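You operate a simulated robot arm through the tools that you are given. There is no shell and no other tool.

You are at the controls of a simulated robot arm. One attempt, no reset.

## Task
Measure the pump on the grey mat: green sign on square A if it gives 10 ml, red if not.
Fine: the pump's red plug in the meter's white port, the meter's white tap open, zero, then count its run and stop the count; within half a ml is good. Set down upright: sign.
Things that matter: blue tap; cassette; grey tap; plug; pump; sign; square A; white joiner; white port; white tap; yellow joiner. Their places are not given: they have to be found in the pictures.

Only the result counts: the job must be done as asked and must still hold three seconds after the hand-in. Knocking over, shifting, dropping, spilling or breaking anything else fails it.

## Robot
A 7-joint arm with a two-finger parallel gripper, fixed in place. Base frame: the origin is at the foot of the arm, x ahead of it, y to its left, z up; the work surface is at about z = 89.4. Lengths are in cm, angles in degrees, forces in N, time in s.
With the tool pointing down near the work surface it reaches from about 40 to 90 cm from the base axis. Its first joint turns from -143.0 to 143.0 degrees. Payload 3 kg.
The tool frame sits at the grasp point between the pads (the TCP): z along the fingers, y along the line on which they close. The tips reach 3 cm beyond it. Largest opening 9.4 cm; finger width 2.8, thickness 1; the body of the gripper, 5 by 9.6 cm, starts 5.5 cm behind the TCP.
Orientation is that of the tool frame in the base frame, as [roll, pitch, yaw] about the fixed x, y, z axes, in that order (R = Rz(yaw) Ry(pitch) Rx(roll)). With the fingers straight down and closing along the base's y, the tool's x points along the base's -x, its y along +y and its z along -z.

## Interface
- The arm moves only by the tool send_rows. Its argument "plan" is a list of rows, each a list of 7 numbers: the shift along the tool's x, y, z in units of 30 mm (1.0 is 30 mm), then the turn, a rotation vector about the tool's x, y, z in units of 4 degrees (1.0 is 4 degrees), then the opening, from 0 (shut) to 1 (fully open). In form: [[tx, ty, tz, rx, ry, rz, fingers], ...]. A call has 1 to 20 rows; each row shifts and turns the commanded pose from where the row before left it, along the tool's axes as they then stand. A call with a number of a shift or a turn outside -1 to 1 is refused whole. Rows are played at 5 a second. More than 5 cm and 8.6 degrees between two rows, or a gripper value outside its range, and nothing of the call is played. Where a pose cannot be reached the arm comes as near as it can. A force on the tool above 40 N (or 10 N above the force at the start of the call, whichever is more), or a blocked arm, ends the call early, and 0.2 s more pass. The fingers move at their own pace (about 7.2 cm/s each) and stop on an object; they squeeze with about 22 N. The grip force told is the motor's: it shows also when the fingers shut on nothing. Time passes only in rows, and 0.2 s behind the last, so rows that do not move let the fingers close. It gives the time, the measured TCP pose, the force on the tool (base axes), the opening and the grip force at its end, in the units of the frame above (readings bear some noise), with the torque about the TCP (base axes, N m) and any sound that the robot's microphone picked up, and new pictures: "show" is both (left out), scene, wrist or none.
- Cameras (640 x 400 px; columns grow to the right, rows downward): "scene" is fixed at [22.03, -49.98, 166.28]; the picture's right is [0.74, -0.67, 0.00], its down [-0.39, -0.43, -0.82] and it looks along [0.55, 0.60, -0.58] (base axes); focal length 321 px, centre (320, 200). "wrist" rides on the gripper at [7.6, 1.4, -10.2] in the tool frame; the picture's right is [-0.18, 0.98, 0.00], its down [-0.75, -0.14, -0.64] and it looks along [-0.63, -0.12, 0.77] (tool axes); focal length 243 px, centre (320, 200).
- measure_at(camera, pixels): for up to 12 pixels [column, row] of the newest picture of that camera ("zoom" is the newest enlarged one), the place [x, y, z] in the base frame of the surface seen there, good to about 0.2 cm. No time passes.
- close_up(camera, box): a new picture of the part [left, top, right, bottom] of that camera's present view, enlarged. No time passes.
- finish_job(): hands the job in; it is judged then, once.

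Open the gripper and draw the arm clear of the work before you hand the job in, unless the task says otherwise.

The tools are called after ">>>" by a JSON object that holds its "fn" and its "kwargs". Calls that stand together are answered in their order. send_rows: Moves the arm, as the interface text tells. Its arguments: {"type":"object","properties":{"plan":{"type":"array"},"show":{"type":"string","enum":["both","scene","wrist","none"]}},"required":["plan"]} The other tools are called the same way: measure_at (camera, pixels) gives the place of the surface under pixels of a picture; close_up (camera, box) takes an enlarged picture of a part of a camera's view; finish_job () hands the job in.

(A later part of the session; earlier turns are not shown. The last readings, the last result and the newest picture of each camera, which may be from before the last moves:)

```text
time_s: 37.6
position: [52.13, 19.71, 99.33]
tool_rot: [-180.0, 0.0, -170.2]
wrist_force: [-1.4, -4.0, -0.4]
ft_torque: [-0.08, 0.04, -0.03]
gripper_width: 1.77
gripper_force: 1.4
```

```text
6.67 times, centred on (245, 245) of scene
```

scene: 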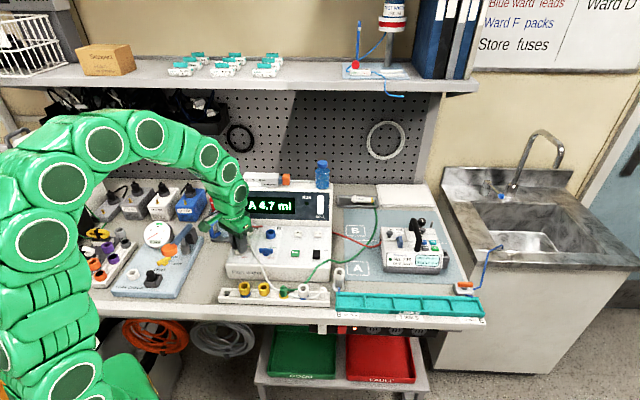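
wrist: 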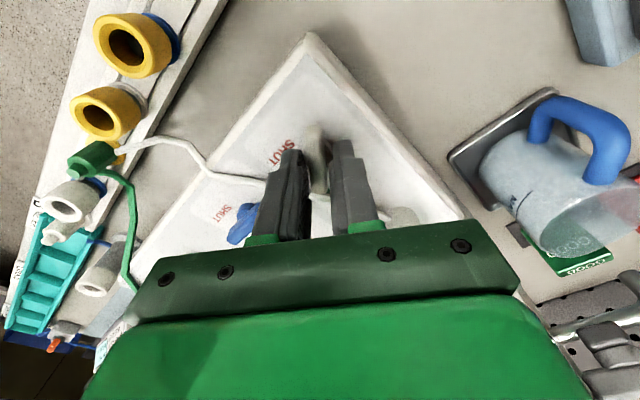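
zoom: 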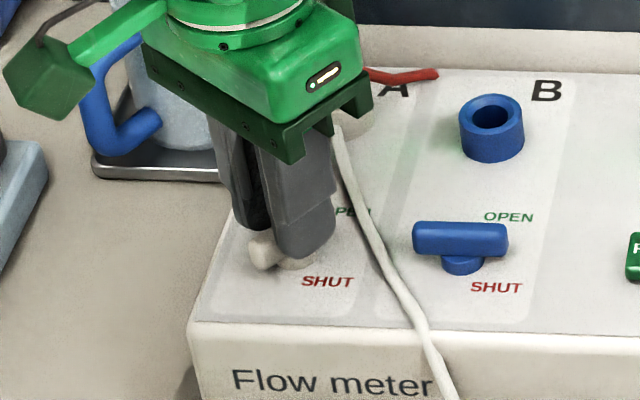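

The tap follows smoothly with small forces. I continue another 42° toward fully in line.

>>> {"fn": "send_rows", "kwargs": {"plan": [[0, 0, 0, 0, 0, -1, 0.17], [0, 0, 0, 0, 0, -1, 0.17], [0, 0, 0, 0, 0, -1, 0.17], [0, 0, 0, 0, 0, -1, 0.17], [0, 0, 0, 0, 0, -1, 0.17], [0, 0, 0, 0, 0, -1, 0.17], [0, 0, 0, 0, 0, -1, 0.17], [0, 0, 0, 0, 0, -1, 0.17], [0, 0, 0, 0, 0, -1, 0.17], [0, 0, 0, 0, 0, -0.7, 0.17], [0, 0, 0, 0, 0, -0.7, 0.17], [0, 0, 0, 0, 0, 0, 0.17]]}}

>>> {"fn": "close_up", "kwargs": {"camera": "wrist", "box": [240, 80, 400, 220]}}

>>> {"fn": "close_up", "kwargs": {"camera": "scene", "box": [210, 215, 280, 275]}}

```text
time_s: 39.1
position: [52.25, 19.54, 99.37]
tool_rot: [-179.9, -0.2, -144.9]
wrist_force: [-4.7, -15.6, -1.2]
ft_torque: [-0.31, 0.19, -0.51]
gripper_width: 2.86
gripper_force: 10.9
stopped in row 7: the force on the tool passed its limit at 42 N (the readings are from after the stop); the commanded pose is now the measured one
```

scene: 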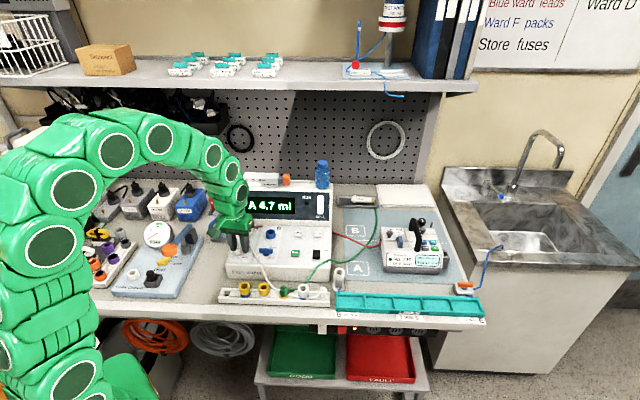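
wrist: 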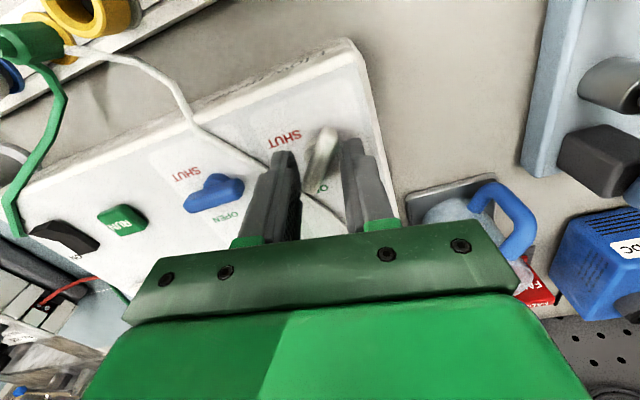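

```text
2.86 times, centred on (320, 150) of wrist
```

zoom: 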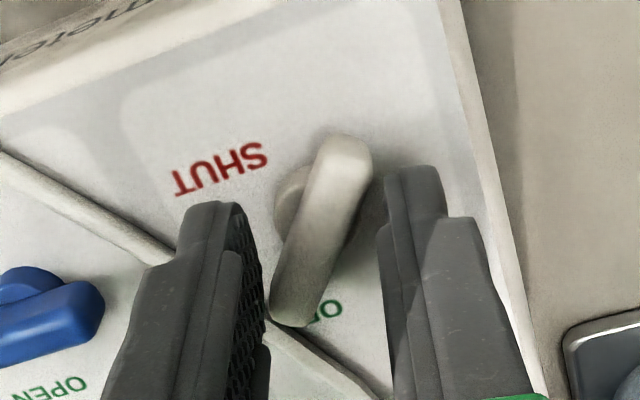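

```text
6.67 times, centred on (245, 245) of scene
```

zoom: 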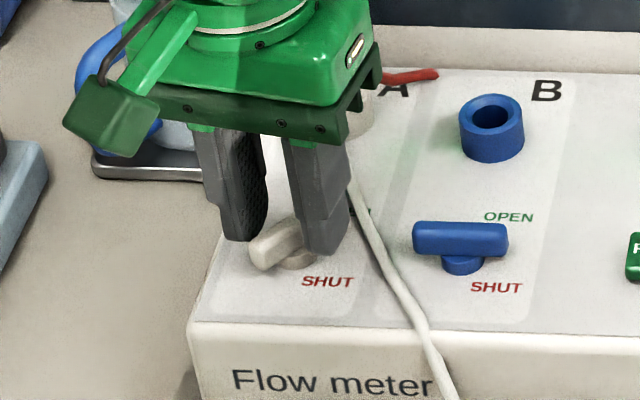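

The fingers were forced apart to 2.9 cm: the bar seems to have met its end stop. I measure the bar's present direction.

>>> {"fn": "measure_at", "kwargs": {"camera": "wrist", "pixels": [[329, 133], [312, 190], [328, 140], [320, 160], [314, 180], [311, 155], [325, 140], [318, 170]]}}

```text
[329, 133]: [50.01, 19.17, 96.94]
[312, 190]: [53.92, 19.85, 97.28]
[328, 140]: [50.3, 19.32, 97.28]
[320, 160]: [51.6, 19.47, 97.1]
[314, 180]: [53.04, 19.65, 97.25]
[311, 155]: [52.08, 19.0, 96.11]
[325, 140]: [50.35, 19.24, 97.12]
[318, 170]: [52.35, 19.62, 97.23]
```

The bar now points at 10° (54° from its start), right end toward the OPEN label, and resisted further turning. I open the fingers and rise to see the tap clearly.

>>> {"fn": "send_rows", "kwargs": {"plan": [[0, 0, 0, 0, 0, 0, 0.5], [0, 0, 0, 0, 0, 0, 0.6], [0, 0, -0.6, 0, 0, 0, 0.6], [0, 0, -0.8, 0, 0, 0, 0.6], [0, 0, -0.8, 0, 0, 0, 0.6], [0, 0, -0.8, 0, 0, 0, 0.6], [0, 0, 0, 0, 0, 0, 0.6]]}}

>>> {"fn": "close_up", "kwargs": {"camera": "wrist", "box": [180, 0, 420, 200]}}

>>> {"fn": "close_up", "kwargs": {"camera": "scene", "box": [210, 215, 280, 275]}}

```text
time_s: 40.7
position: [52.2, 19.73, 108.33]
tool_rot: [-179.9, -0.3, -144.8]
wrist_force: [0.1, -0.6, -0.6]
ft_torque: [-0.02, -0.04, -0.02]
gripper_width: 5.65
gripper_force: 0.1
```

scene: 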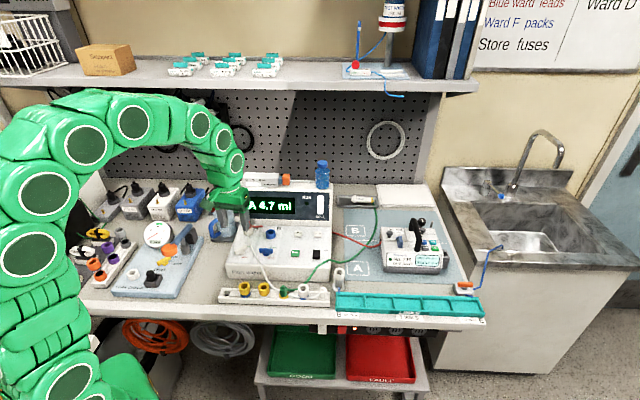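
wrist: 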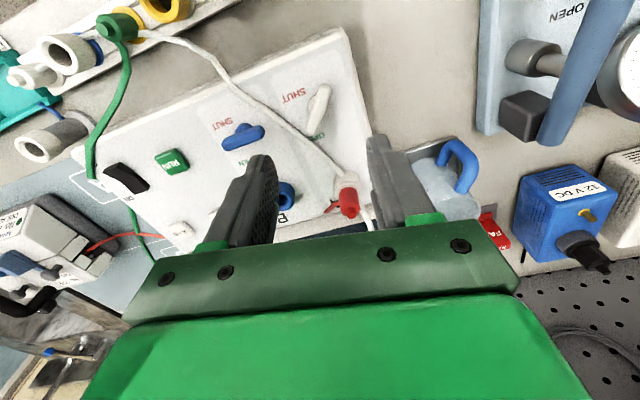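

```text
2.00 times, centred on (300, 100) of wrist
```

zoom: 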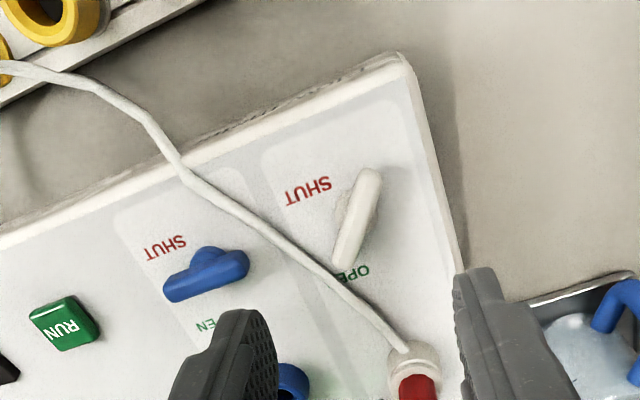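

```text
6.67 times, centred on (245, 245) of scene
```

zoom: 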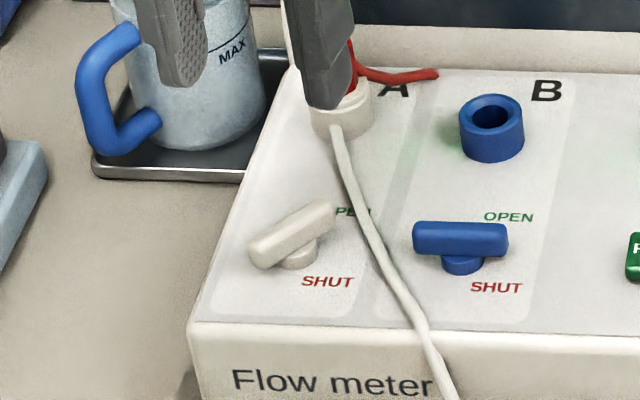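

The white lever's right end now points straight at the green OPEN label. I check its angle after release.

>>> {"fn": "measure_at", "kwargs": {"camera": "wrist", "pixels": [[325, 88], [310, 130], [319, 105], [313, 121], [249, 132], [207, 145], [297, 96], [330, 136], [262, 120]]}}

>>> {"fn": "measure_at", "kwargs": {"camera": "scene", "pixels": [[246, 257], [249, 247], [273, 247], [271, 258], [266, 254]]}}

```text
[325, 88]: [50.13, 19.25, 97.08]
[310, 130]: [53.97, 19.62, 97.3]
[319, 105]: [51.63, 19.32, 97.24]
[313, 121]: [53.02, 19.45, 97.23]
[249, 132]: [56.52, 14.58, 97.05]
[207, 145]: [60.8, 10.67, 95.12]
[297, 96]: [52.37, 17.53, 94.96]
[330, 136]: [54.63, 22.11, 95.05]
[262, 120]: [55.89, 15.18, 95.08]
```

```text
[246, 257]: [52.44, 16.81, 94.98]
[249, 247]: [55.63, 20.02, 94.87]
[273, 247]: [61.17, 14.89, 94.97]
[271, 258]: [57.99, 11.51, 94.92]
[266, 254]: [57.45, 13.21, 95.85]
```

The lever rests ~50° anticlockwise of its start, aimed at OPEN (label at +49°), against its stop. Next I square the gripper to the bench, close the fingers and move above the ZERO button.

>>> {"fn": "send_rows", "kwargs": {"plan": [[0, 0, 0, 0, 0, -1, 0.6], [0, 0, 0, 0, 0, -1, 0.4], [0, 0, 0, 0, 0, -1, 0.2], [0, 0, 0, 0, 0, -0.15, 0], [-0.44, -0.967, 0, 0, 0, 0, 0], [-0.44, -0.967, 0, 0, 0, 0, 0], [-0.44, -0.967, 0, 0, 0, 0, 0], [-0.44, -0.967, 0, 0, 0, 0, 0], [-0.44, -0.967, 0, 0, 0, 0, 0], [-0.44, -0.967, 0, 0, 0, 0, 0], [0, 0, 0, 0, 0, 0, 0]]}}

>>> {"fn": "close_up", "kwargs": {"camera": "wrist", "box": [200, 0, 440, 200]}}

```text
time_s: 43.1
position: [70.47, 13.79, 108.13]
tool_rot: [180.0, -0.1, -132.2]
wrist_force: [0.0, -0.6, 0.1]
ft_torque: [-0.01, 0.0, 0.02]
gripper_width: 0.0
gripper_force: 21.6
```

scene: 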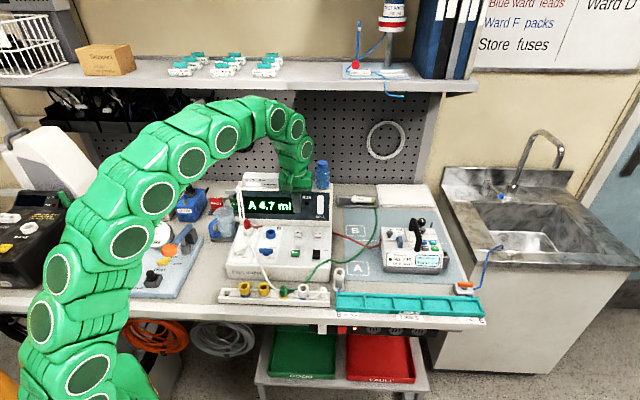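
wrist: 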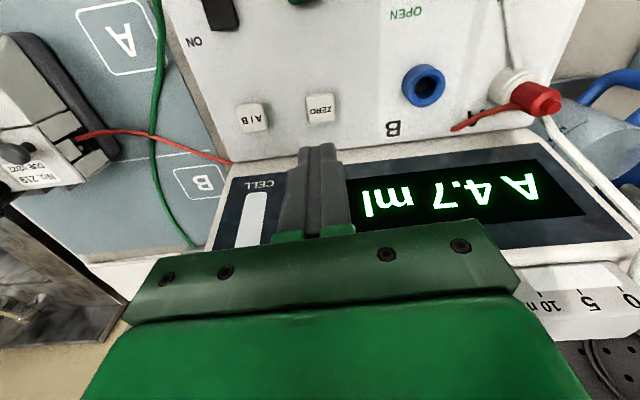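

```text
2.00 times, centred on (320, 100) of wrist
```

zoom: 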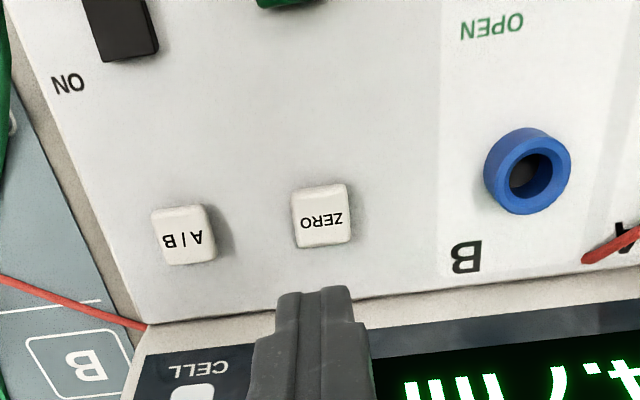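

ZERO (wrist ≈(321,108)) lies right under the closed tips. I verify by measuring it and descend to just above it.

>>> {"fn": "measure_at", "kwargs": {"camera": "wrist", "pixels": [[321, 108], [308, 108], [334, 107], [321, 96], [321, 119], [253, 117]]}}

>>> {"fn": "send_rows", "kwargs": {"plan": [[0, 0, 0.8, 0, 0, 0, 0], [0, 0, 0.8, 0, 0, 0, 0], [0, 0, 0.8, 0, 0, 0, 0], [0, 0, 0.4, 0, 0, 0, 0], [0, 0, 0, 0, 0, 0, 0]]}}

>>> {"fn": "close_up", "kwargs": {"camera": "scene", "box": [270, 205, 340, 265]}}

```text
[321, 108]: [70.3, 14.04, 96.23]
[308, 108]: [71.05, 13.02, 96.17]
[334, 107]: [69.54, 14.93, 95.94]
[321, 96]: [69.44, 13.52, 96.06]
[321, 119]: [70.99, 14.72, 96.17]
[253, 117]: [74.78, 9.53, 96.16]
```

```text
time_s: 44.3
position: [70.41, 13.86, 99.96]
tool_rot: [180.0, -0.3, -132.3]
wrist_force: [0.3, 0.4, 0.7]
ft_torque: [0.03, -0.02, -0.01]
gripper_width: 0.0
gripper_force: 21.2
```

scene: 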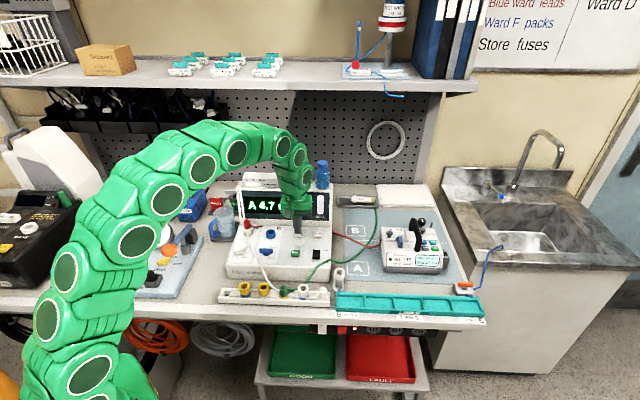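
wrist: 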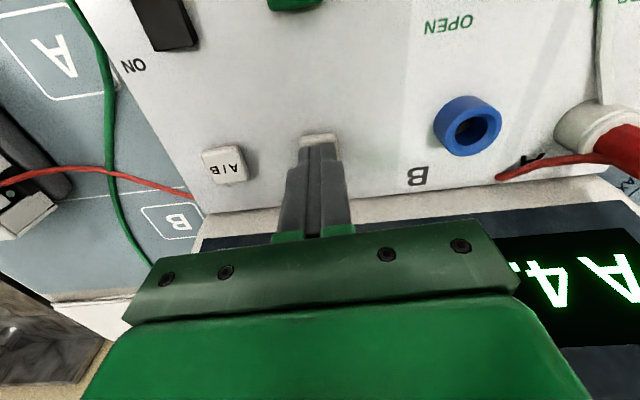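

```text
6.67 times, centred on (305, 235) of scene
```

zoom: 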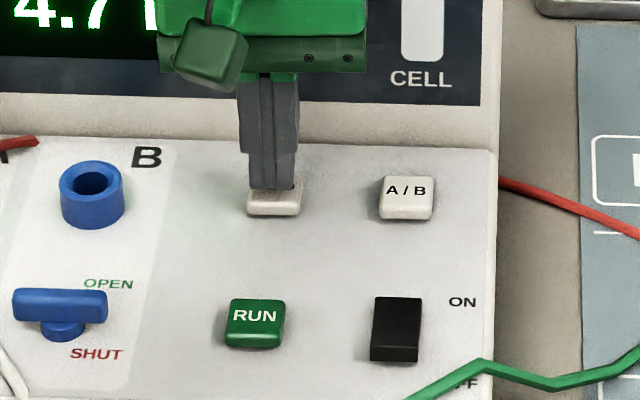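

Tips are ~0.8 cm above ZERO. I press down in fine steps, then retreat, checking the display.

>>> {"fn": "send_rows", "kwargs": {"plan": [[0, 0, 0.24, 0, 0, 0, 0], [0, 0, 0.06, 0, 0, 0, 0], [0, 0, 0.04, 0, 0, 0, 0], [0, 0, 0.04, 0, 0, 0, 0], [0, 0, 0, 0, 0, 0, 0]], "show": "scene"}}

>>> {"fn": "close_up", "kwargs": {"camera": "scene", "box": [235, 180, 340, 265]}}

```text
time_s: 45.5
position: [70.41, 13.74, 98.82]
tool_rot: [-180.0, -0.3, -132.3]
wrist_force: [0.3, 0.6, 1.8]
ft_torque: [0.06, -0.03, 0.0]
gripper_width: 0.0
gripper_force: 22.2
heard: click
```

scene: 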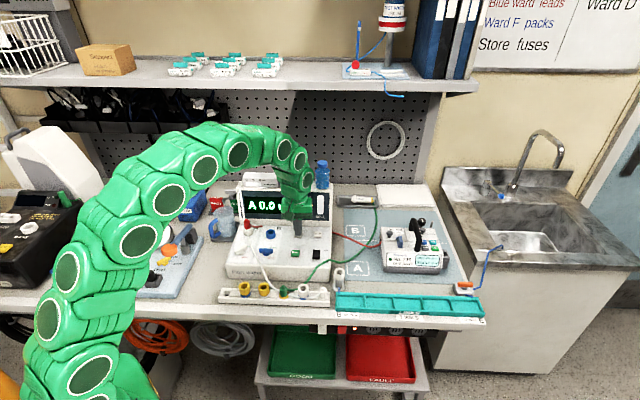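

```text
4.71 times, centred on (288, 222) of scene
```

zoom: 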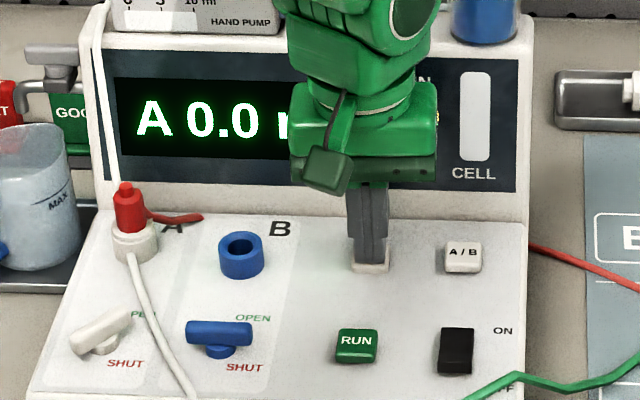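

A click and the display reads A 0.0 ml. I lift off; before starting the count, I take a closer look at the pump.

>>> {"fn": "send_rows", "kwargs": {"plan": [[0, 0, -0.4, 0, 0, 0, 0], [0, 0, -0.8, 0, 0, 0, 0], [0, 0, -0.8, 0, 0, 0, 0], [0, 0, -0.8, 0, 0, 0, 0], [0, 0, -0.8, 0, 0, 0, 0]], "show": "none"}}

>>> {"fn": "close_up", "kwargs": {"camera": "scene", "box": [375, 210, 425, 275]}}

>>> {"fn": "close_up", "kwargs": {"camera": "scene", "box": [405, 210, 455, 275]}}

>>> {"fn": "close_up", "kwargs": {"camera": "scene", "box": [330, 185, 390, 225]}}

```text
time_s: 46.7
position: [70.5, 13.81, 109.65]
tool_rot: [180.0, -0.1, -132.1]
wrist_force: [-0.4, 0.0, -0.7]
ft_torque: [-0.01, -0.05, 0.0]
gripper_width: 0.02
gripper_force: 22.2
```

```text
6.15 times, centred on (400, 242) of scene
```

zoom: 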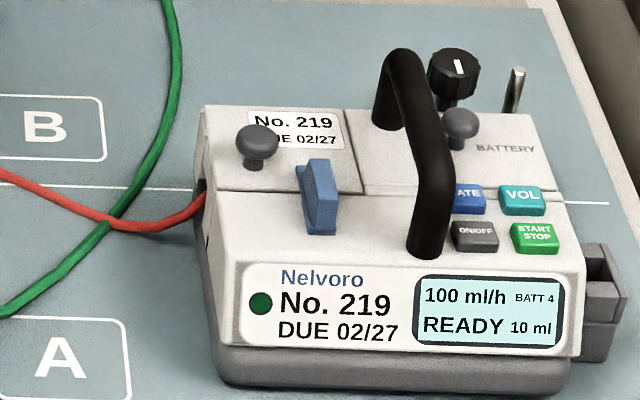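

```text
6.15 times, centred on (430, 242) of scene
```

zoom: 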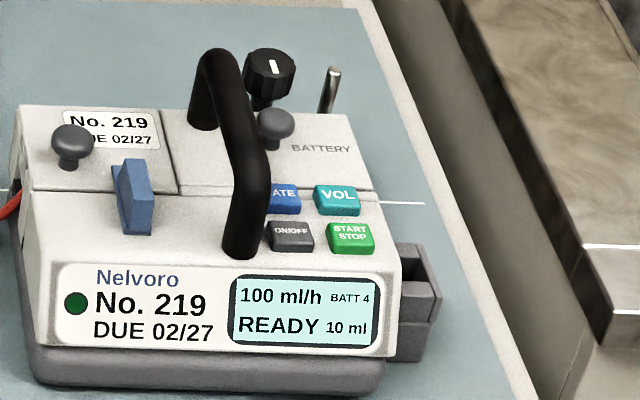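

```text
10.00 times, centred on (360, 205) of scene
```

zoom: 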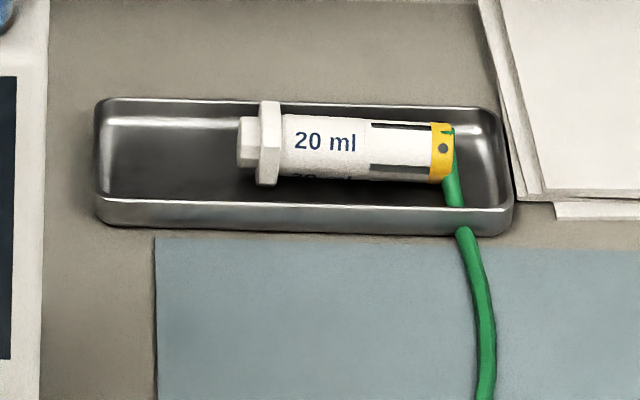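

Pump shows READY, 100 ml/h, 10 ml, lamp dark green. I move above the meter's RUN button.

>>> {"fn": "send_rows", "kwargs": {"plan": [[0.98, 0.06, 0, 0, 0, 0, 0], [0.98, 0.06, 0, 0, 0, 0, 0], [0.98, 0.06, 0, 0, 0, 0, 0], [0, 0, 0.5, 0, 0, 0, 0], [0, 0, 0, 0, 0, 0, 0]], "show": "wrist"}}

>>> {"fn": "close_up", "kwargs": {"camera": "wrist", "box": [200, 0, 440, 200]}}

```text
time_s: 47.9
position: [64.09, 7.48, 108.03]
tool_rot: [-180.0, -0.1, -132.2]
wrist_force: [-1.4, 0.3, 0.6]
ft_torque: [0.03, -0.04, -0.01]
gripper_width: 0.01
gripper_force: 22.0
```

wrist: 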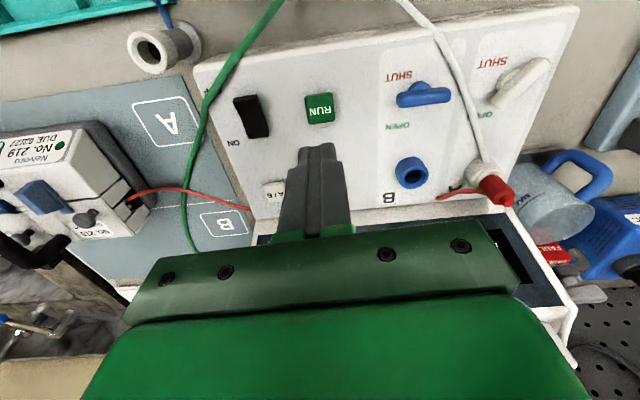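

```text
2.00 times, centred on (320, 100) of wrist
```

zoom: 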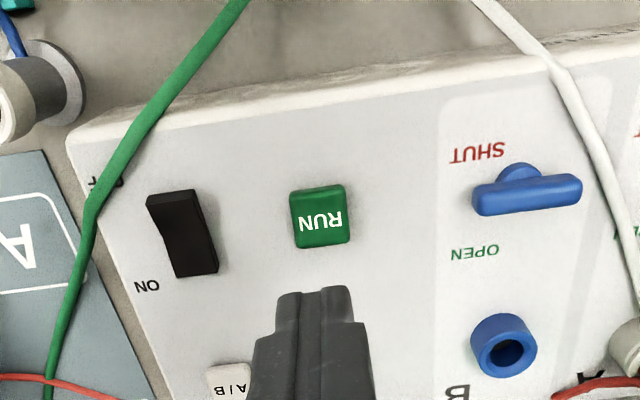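

RUN (wrist ≈(320,108)) is exactly below the tips. I descend and press it, as with ZERO.

>>> {"fn": "send_rows", "kwargs": {"plan": [[0, 0, 0.9, 0, 0, 0, 0], [0, 0, 0.9, 0, 0, 0, 0], [0, 0, 0.7, 0, 0, 0, 0], [0, 0, 0.3, 0, 0, 0, 0], [0, 0, 0.12, 0, 0, 0, 0], [0, 0, 0.06, 0, 0, 0, 0], [0, 0, 0.05, 0, 0, 0, 0], [0, 0, 0.03, 0, 0, 0, 0], [0, 0, 0, 0, 0, 0, 0]], "show": "scene"}}

>>> {"fn": "close_up", "kwargs": {"camera": "scene", "box": [235, 180, 340, 265]}}

```text
time_s: 49.9
position: [63.94, 7.58, 98.93]
tool_rot: [180.0, -0.1, -132.2]
wrist_force: [0.8, -1.3, 1.3]
ft_torque: [-0.02, -0.06, -0.01]
gripper_width: 0.0
gripper_force: 21.8
heard: click
```

scene: 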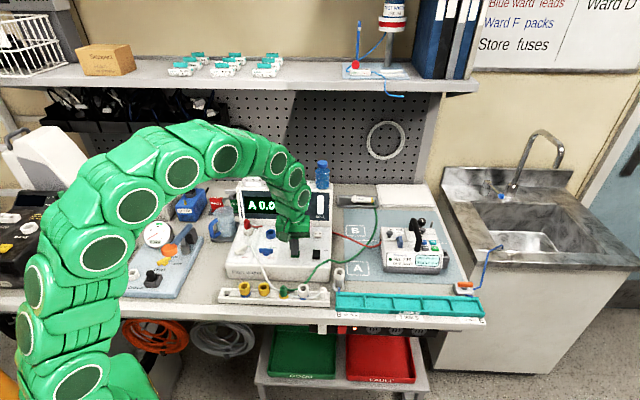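

```text
4.71 times, centred on (288, 222) of scene
```

zoom: 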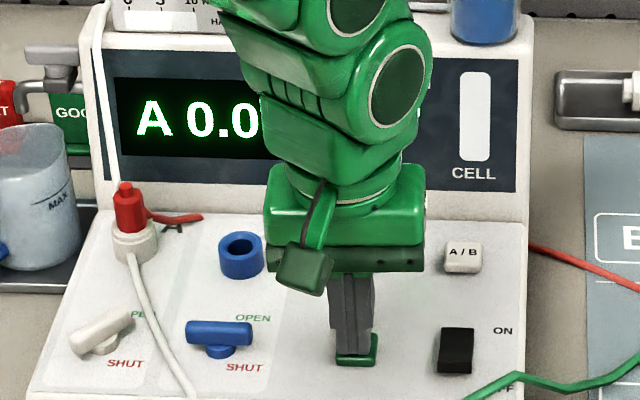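

Click heard. I lift off, and measure the pump's START button and surroundings with the scene camera.

>>> {"fn": "send_rows", "kwargs": {"plan": [[0, 0, -0.3, 0, 0, 0, 0], [0, 0, -0.9, 0, 0, 0, 0], [0, 0, -0.9, 0, 0, 0, 0], [0, 0, -0.9, 0, 0, 0, 0], [0, 0, -0.9, 0, 0, 0, 0], [0, 0, -0.9, 0, 0, 0, 0]], "show": "scene"}}

>>> {"fn": "close_up", "kwargs": {"camera": "scene", "box": [235, 180, 340, 265]}}

>>> {"fn": "measure_at", "kwargs": {"camera": "scene", "pixels": [[435, 248], [433, 242], [425, 248], [424, 242], [415, 225], [421, 240], [422, 213], [436, 217], [433, 227], [416, 262], [385, 265], [390, 228]]}}

```text
time_s: 51.3
position: [64.06, 7.71, 113.31]
tool_rot: [180.0, -0.2, -132.2]
wrist_force: [-0.2, -0.4, -0.4]
ft_torque: [0.02, -0.01, 0.03]
gripper_width: 0.01
gripper_force: 22.0
```

scene: 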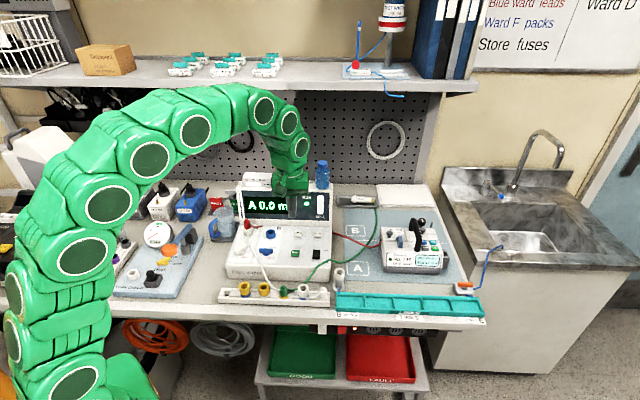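

```text
4.71 times, centred on (288, 222) of scene
```

zoom: 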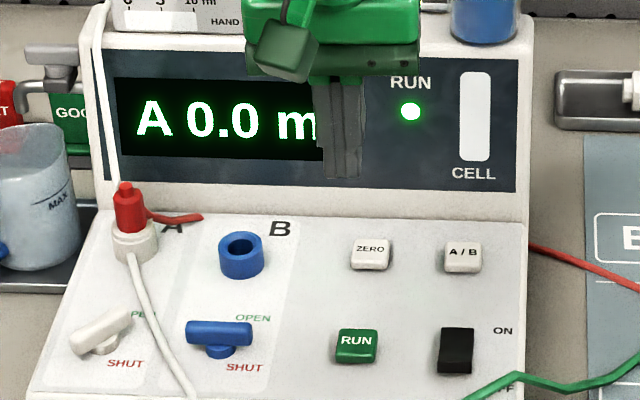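

```text
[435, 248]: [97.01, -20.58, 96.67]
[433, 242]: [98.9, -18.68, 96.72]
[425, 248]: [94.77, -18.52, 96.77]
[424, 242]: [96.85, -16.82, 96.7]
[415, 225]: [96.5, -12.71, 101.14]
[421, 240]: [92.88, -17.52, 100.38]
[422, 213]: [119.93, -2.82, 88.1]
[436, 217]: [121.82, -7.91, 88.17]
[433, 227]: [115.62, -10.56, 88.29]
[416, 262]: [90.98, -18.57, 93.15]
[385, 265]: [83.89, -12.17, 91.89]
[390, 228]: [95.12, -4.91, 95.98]
```

RUN lamp is lit and the count stands at 0.0. START is at ≈(97,−20.6,96.7), beyond straight-down reach, so I will tilt the tool outward. First I yaw to −162° and move to (86,−18) at height.

>>> {"fn": "send_rows", "kwargs": {"plan": [[0, 0, 0, 0, 0, 1, 0], [0, 0, 0, 0, 0, 1, 0], [0, 0, 0, 0, 0, 1, 0], [0, 0, 0, 0, 0, 1, 0], [0, 0, 0, 0, 0, 1, 0], [0, 0, 0, 0, 0, 1, 0], [0, 0, 0, 0, 0, 1, 0], [0, 0, 0, 0, 0, 0.5, 0], [-0.4, -0.945, 0, 0, 0, 0, 0], [-0.4, -0.945, 0, 0, 0, 0, 0], [-0.4, -0.945, 0, 0, 0, 0, 0], [-0.4, -0.945, 0, 0, 0, 0, 0], [-0.4, -0.945, 0, 0, 0, 0, 0], [-0.4, -0.945, 0, 0, 0, 0, 0], [-0.4, -0.945, 0, 0, 0, 0, 0], [-0.4, -0.945, 0, 0, 0, 0, 0], [-0.4, -0.945, 0, 0, 0, 0, 0], [-0.4, -0.945, 0, 0, 0, 0, 0], [-0.4, -0.945, 0, 0, 0, 0, 0]]}}

>>> {"fn": "close_up", "kwargs": {"camera": "scene", "box": [230, 180, 340, 270]}}

>>> {"fn": "close_up", "kwargs": {"camera": "wrist", "box": [180, 60, 460, 240]}}

```text
time_s: 55.3
position: [81.5, -12.63, 113.09]
tool_rot: [-179.8, 0.0, -162.2]
wrist_force: [-0.7, -0.2, -0.2]
ft_torque: [0.01, 0.02, 0.01]
gripper_width: 0.01
gripper_force: 22.1
out of reach, approached as far as the arm can: row 17, 18, 19
```

scene: 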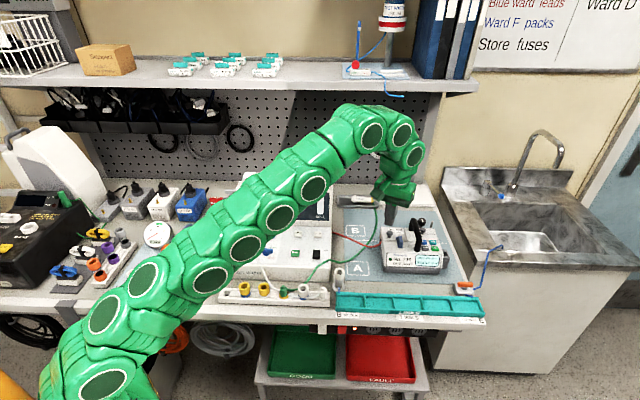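
wrist: 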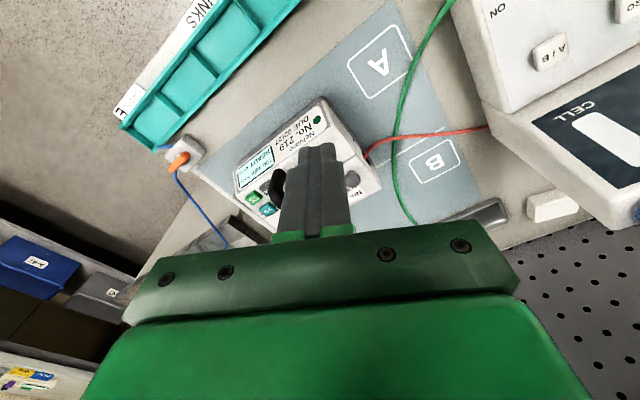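

```text
4.44 times, centred on (285, 225) of scene
```

zoom: 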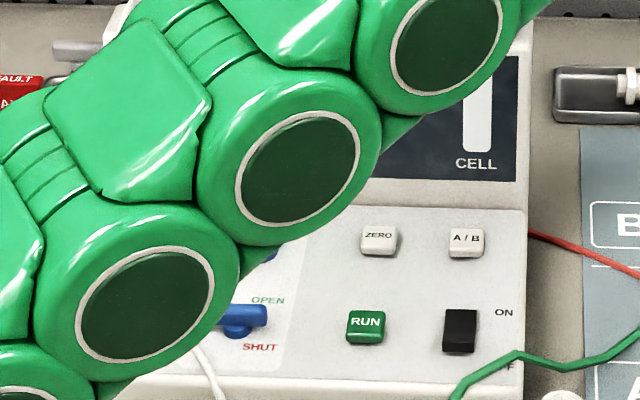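

```text
2.22 times, centred on (320, 150) of wrist
```

zoom: 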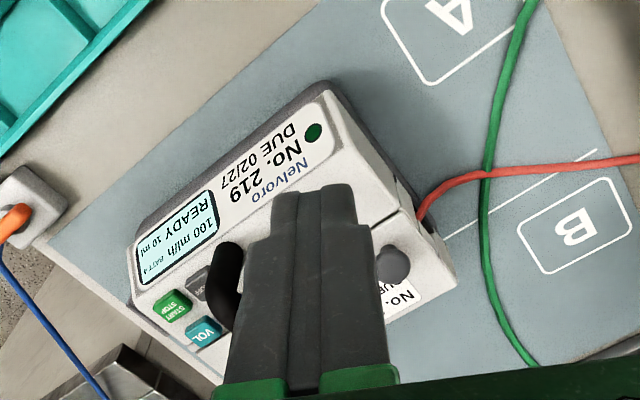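

The straight-down reach ends at r≈82.5 at this height. Before tilting, I check how high the arm's links are above the meter and plug.

>>> {"fn": "measure_at", "kwargs": {"camera": "scene", "pixels": [[245, 245], [255, 262], [205, 262], [215, 290], [285, 225], [315, 185], [325, 200], [370, 135], [120, 310], [400, 190], [413, 232], [416, 222]]}}

```text
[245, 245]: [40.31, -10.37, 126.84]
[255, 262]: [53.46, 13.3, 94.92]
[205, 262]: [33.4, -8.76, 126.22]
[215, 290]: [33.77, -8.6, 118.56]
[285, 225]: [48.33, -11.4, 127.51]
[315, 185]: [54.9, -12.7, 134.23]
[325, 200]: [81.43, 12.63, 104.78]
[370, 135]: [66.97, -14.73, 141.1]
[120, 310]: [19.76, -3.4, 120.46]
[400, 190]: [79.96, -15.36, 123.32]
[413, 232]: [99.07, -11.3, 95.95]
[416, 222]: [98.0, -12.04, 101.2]
```

Links are at z≥118, clear of everything. I now tilt the tool outward by 40° about its own y axis in place.

>>> {"fn": "send_rows", "kwargs": {"plan": [[0, 0, 0, 0, -1, 0, 0], [0, 0, 0, 0, -1, 0, 0], [0, 0, 0, 0, -1, 0, 0], [0, 0, 0, 0, -1, 0, 0], [0, 0, 0, 0, -1, 0, 0], [0, 0, 0, 0, -1, 0, 0], [0, 0, 0, 0, -1, 0, 0], [0, 0, 0, 0, -1, 0, 0], [0, 0, 0, 0, -1, 0, 0], [0, 0, 0, 0, -1, 0, 0], [0, 0, 0, 0, 0, 0, 0]]}}

>>> {"fn": "close_up", "kwargs": {"camera": "scene", "box": [350, 130, 480, 280]}}

```text
time_s: 57.7
position: [81.6, -12.66, 113.46]
tool_rot: [-179.8, 39.9, -162.0]
wrist_force: [0.2, 0.2, 0.1]
ft_torque: [0.03, -0.03, 0.04]
gripper_width: 0.01
gripper_force: 21.7
```

scene: 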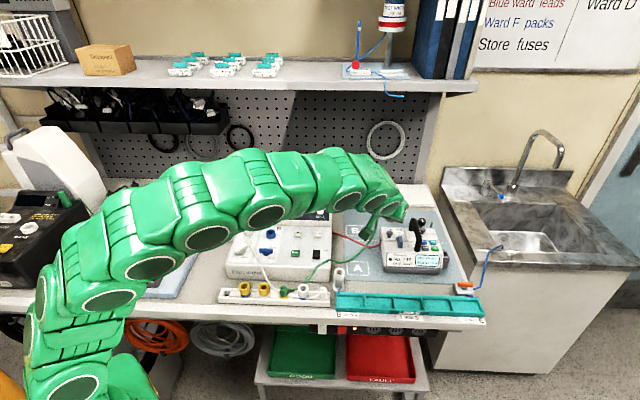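
wrist: 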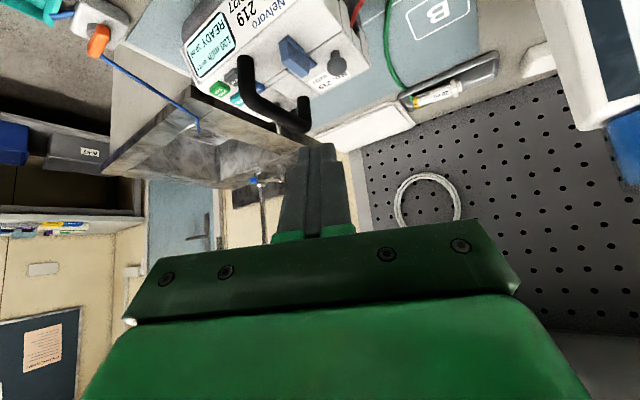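

```text
2.67 times, centred on (415, 205) of scene
```

zoom: 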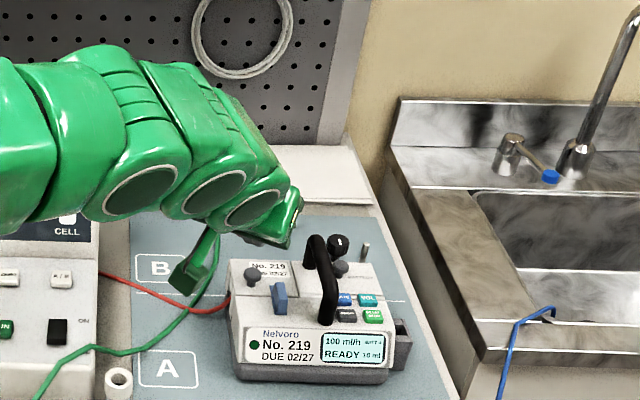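

The tilt is reached (pitch 40°), fingers now pointing outward. I check the arm links' heights over the meter, then shift toward START at the same height.

>>> {"fn": "measure_at", "kwargs": {"camera": "scene", "pixels": [[210, 240], [265, 220], [345, 205], [155, 270], [375, 205], [185, 255], [230, 235], [300, 205]]}}

>>> {"fn": "send_rows", "kwargs": {"plan": [[-0.578, -0.823, 0.485, 0, 0, 0, 0], [-0.578, -0.823, 0.485, 0, 0, 0, 0], [-0.578, -0.823, 0.485, 0, 0, 0, 0], [-0.578, -0.823, 0.485, 0, 0, 0, 0], [-0.578, -0.823, 0.485, 0, 0, 0, 0], [0, 0, 0, 0, 0, 0, 0]]}}

>>> {"fn": "close_up", "kwargs": {"camera": "scene", "box": [350, 130, 480, 280]}}

```text
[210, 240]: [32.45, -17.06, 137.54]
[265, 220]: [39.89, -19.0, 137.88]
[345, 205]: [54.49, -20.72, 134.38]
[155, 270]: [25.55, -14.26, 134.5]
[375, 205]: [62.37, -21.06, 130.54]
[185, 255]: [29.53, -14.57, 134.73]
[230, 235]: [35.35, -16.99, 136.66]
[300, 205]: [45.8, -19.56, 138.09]
```

```text
time_s: 59.1
position: [96.15, -21.01, 113.25]
tool_rot: [-179.9, 39.9, -162.1]
wrist_force: [-0.2, -0.7, 0.2]
ft_torque: [-0.02, 0.0, -0.02]
gripper_width: 0.02
gripper_force: 22.4
```

scene: 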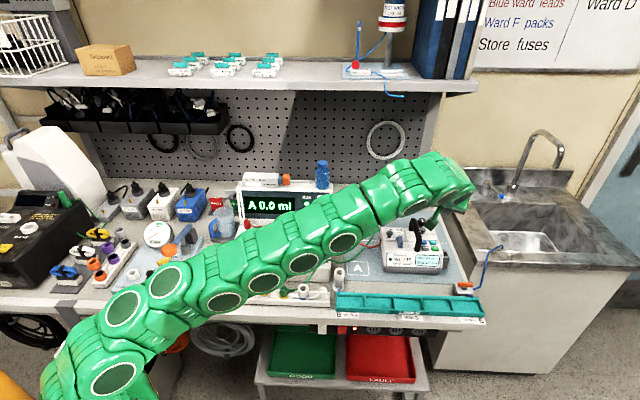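
wrist: 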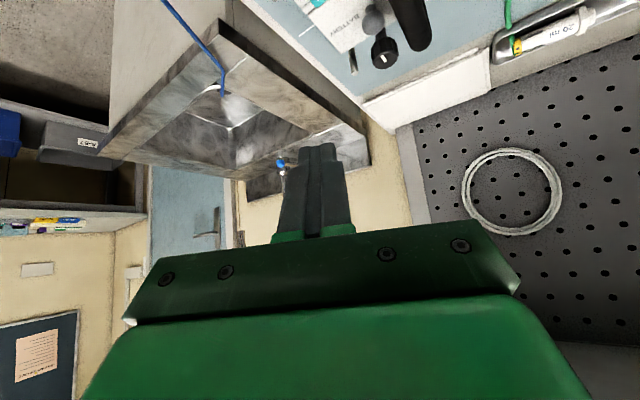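

```text
2.67 times, centred on (415, 205) of scene
```

zoom: 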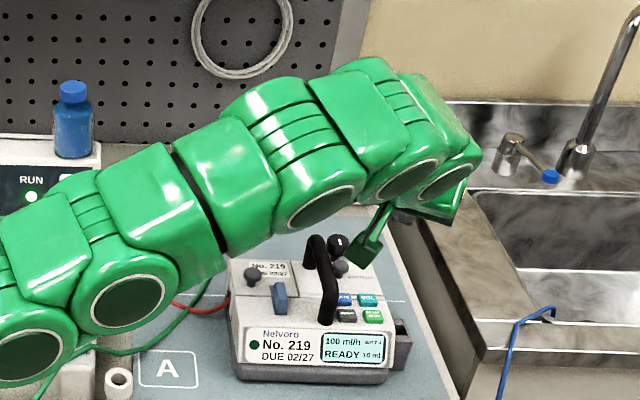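

Reached (96.2,−21,113.3) over START; handle top is at z≈101.5, left of the path. I lower 8 cm vertically and look.

>>> {"fn": "send_rows", "kwargs": {"plan": [[0.57, 0, 0.68, 0, 0, 0, 0], [0.57, 0, 0.68, 0, 0, 0, 0], [0.57, 0, 0.68, 0, 0, 0, 0], [0, 0, 0, 0, 0, 0, 0]]}}

>>> {"fn": "close_up", "kwargs": {"camera": "scene", "box": [370, 170, 480, 280]}}

>>> {"fn": "close_up", "kwargs": {"camera": "wrist", "box": [220, 0, 420, 200]}}

```text
time_s: 60.1
position: [96.16, -20.98, 105.19]
tool_rot: [-179.8, 39.8, -162.1]
wrist_force: [-1.2, -0.2, -0.8]
ft_torque: [-0.01, -0.01, 0.03]
gripper_width: 0.0
gripper_force: 21.7
```

scene: 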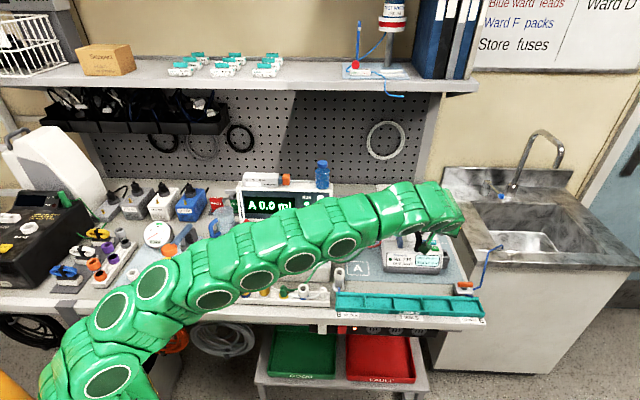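
wrist: 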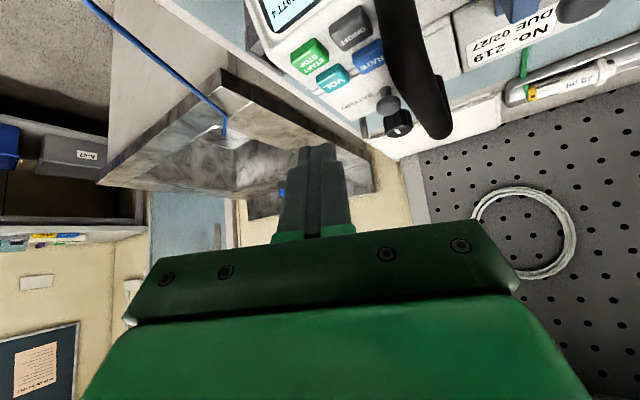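

```text
3.64 times, centred on (425, 225) of scene
```

zoom: 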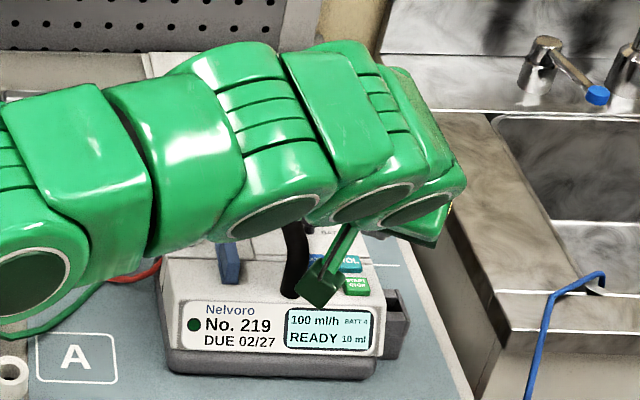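

```text
2.00 times, centred on (320, 100) of wrist
```

zoom: 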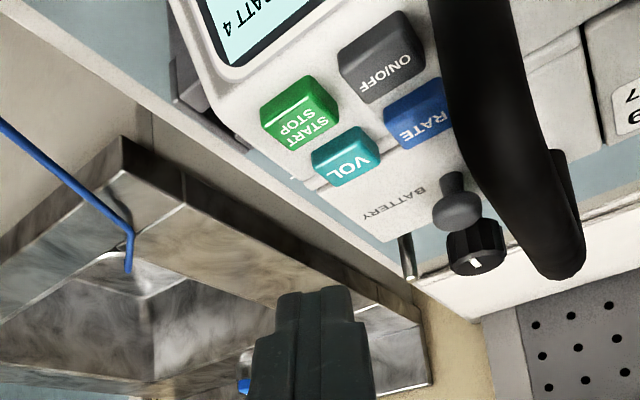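

The wrist view shows START/STOP at ≈(310,56). I measure the buttons accurately from here.

>>> {"fn": "measure_at", "kwargs": {"camera": "wrist", "pixels": [[312, 60], [303, 55], [322, 58], [315, 71], [307, 46], [333, 80], [352, 32], [368, 58], [347, 36], [330, 76], [390, 30], [430, 120]]}}

```text
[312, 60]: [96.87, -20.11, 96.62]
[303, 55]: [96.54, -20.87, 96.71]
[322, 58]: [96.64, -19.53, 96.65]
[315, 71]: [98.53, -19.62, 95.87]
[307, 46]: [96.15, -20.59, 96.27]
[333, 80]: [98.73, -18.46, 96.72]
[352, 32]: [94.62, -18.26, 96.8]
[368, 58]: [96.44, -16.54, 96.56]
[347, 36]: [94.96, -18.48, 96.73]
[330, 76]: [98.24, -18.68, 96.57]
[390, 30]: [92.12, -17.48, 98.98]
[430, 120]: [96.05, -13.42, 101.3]
```

START centre is (96.9,−20.4,96.67); the tip's lower edge hangs 3.2 cm below and 0.9 cm ahead of the TCP, so the TCP's current x,y is right. I lower 4.9 cm to hover just above.

>>> {"fn": "send_rows", "kwargs": {"plan": [[0.4, 0, 0.475, 0, 0, 0, 0], [0.4, 0, 0.475, 0, 0, 0, 0], [0.25, 0, 0.3, 0, 0, 0, 0], [0, 0, 0, 0, 0, 0, 0]]}}

>>> {"fn": "close_up", "kwargs": {"camera": "wrist", "box": [220, 0, 420, 200]}}

>>> {"fn": "close_up", "kwargs": {"camera": "scene", "box": [390, 200, 470, 280]}}

```text
time_s: 61.1
position: [96.06, -20.92, 100.36]
tool_rot: [-179.7, 39.9, -162.0]
wrist_force: [-0.6, 0.4, 0.2]
ft_torque: [0.0, 0.0, -0.01]
gripper_width: 0.0
gripper_force: 22.3
```

scene: 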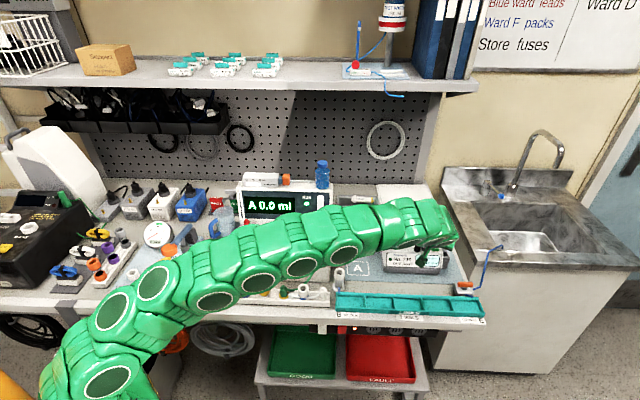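
wrist: 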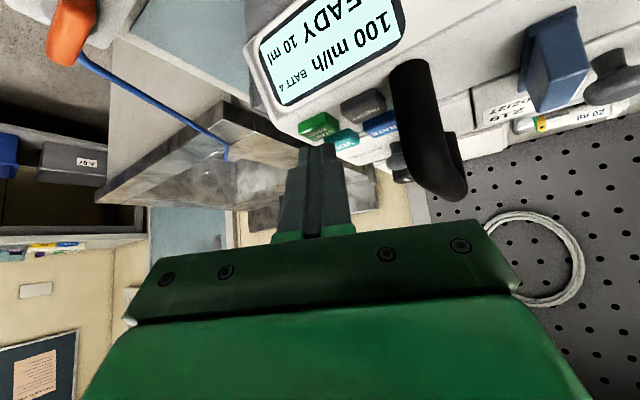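

```text
2.00 times, centred on (320, 100) of wrist
```

zoom: 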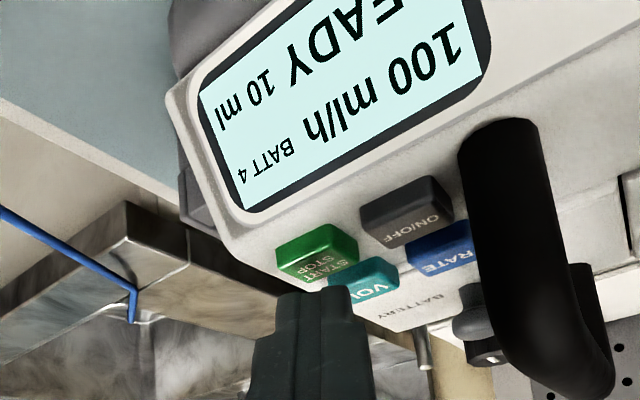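

```text
5.00 times, centred on (430, 240) of scene
```

zoom: 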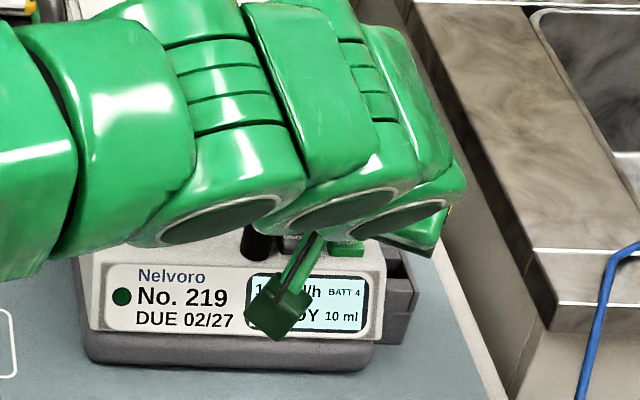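

The tip's lower edge is ~0.5 cm above START and in line with it (both near column 318). I press down in small steps.

>>> {"fn": "send_rows", "kwargs": {"plan": [[0.064, 0, 0.077, 0, 0, 0, 0], [0.043, 0, 0.051, 0, 0, 0, 0], [0.032, 0, 0.038, 0, 0, 0, 0], [0.032, 0, 0.038, 0, 0, 0, 0], [0, 0, 0, 0, 0, 0, 0]]}}

>>> {"fn": "close_up", "kwargs": {"camera": "wrist", "box": [220, 0, 420, 200]}}

```text
time_s: 62.3
position: [96.05, -20.96, 99.6]
tool_rot: [-179.9, 39.9, -162.0]
wrist_force: [0.9, 1.7, 2.6]
ft_torque: [0.1, -0.04, 0.01]
gripper_width: 0.01
gripper_force: 21.9
heard: click
```

scene: 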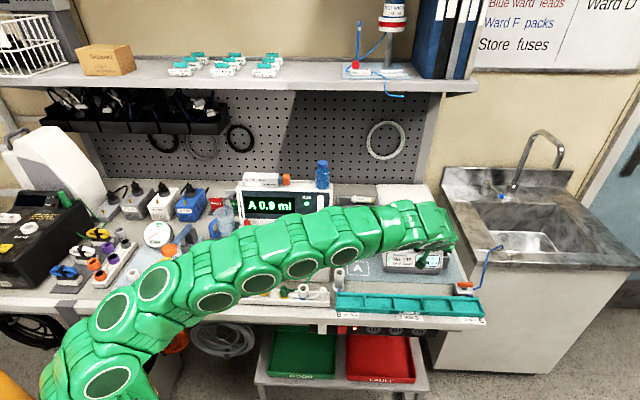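
wrist: 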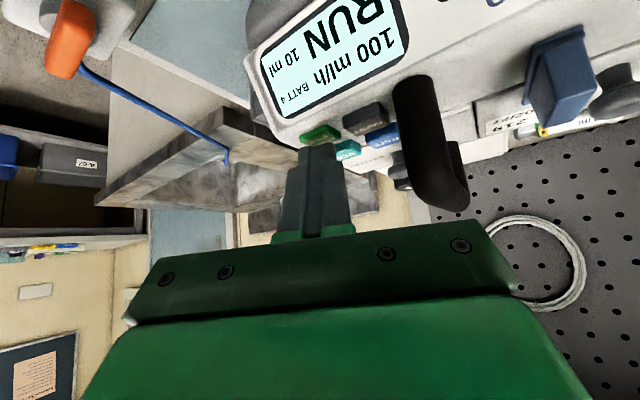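

```text
2.00 times, centred on (320, 100) of wrist
```

zoom: 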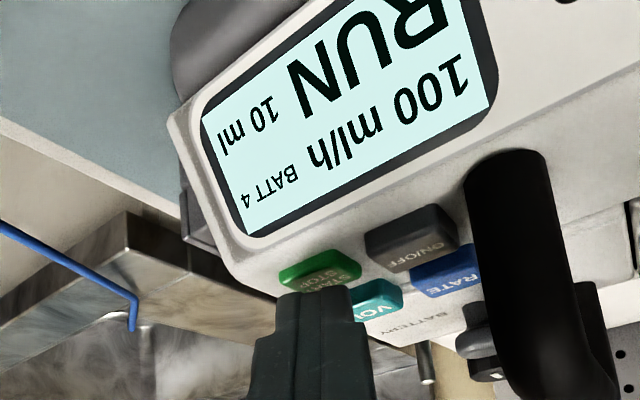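

Click — the pump shows RUN and the meter already counts (A 0.9 ml). I lift straight off and watch.

>>> {"fn": "send_rows", "kwargs": {"plan": [[-0.2, 0, -0.24, 0, 0, 0, 0], [-0.55, 0, -0.66, 0, 0, 0, 0], [-0.57, 0, -0.68, 0, 0, 0, 0], [-0.57, 0, -0.68, 0, 0, 0, 0], [-0.57, 0, -0.68, 0, 0, 0, 0], [-0.2, 0, -0.24, 0, 0, 0, 0]], "show": "scene"}}

>>> {"fn": "close_up", "kwargs": {"camera": "scene", "box": [230, 180, 340, 270]}}

>>> {"fn": "close_up", "kwargs": {"camera": "scene", "box": [370, 200, 480, 280]}}

```text
time_s: 63.7
position: [95.94, -20.93, 112.03]
tool_rot: [-179.9, 39.9, -162.1]
wrist_force: [-0.2, -0.2, -0.6]
ft_torque: [-0.02, 0.01, 0.01]
gripper_width: 0.0
gripper_force: 21.7
```

scene: 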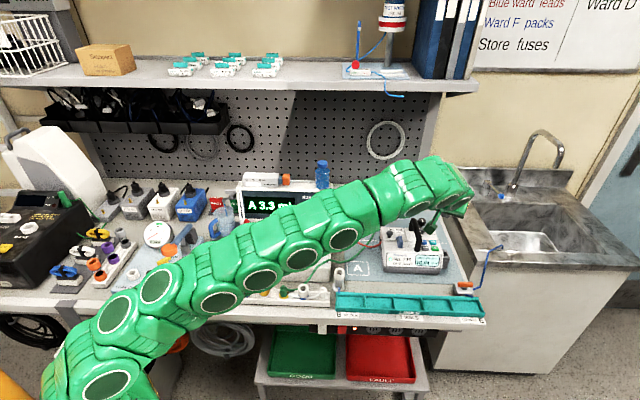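

```text
4.44 times, centred on (285, 225) of scene
```

zoom: 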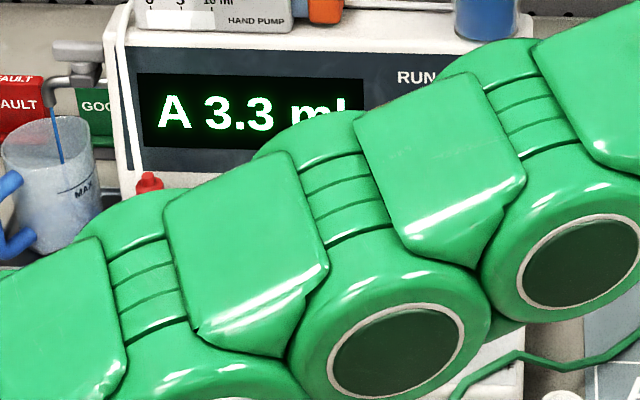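

```text
5.00 times, centred on (425, 240) of scene
```

zoom: 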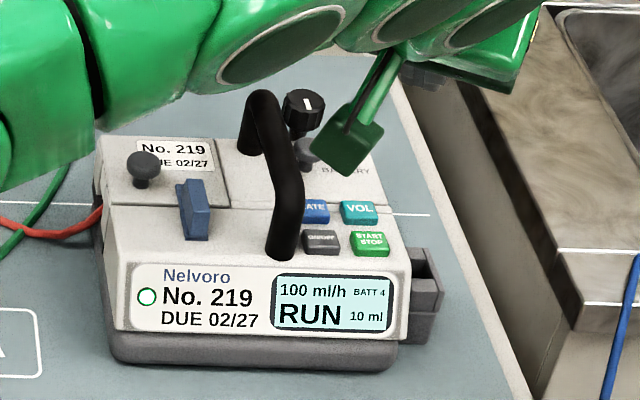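

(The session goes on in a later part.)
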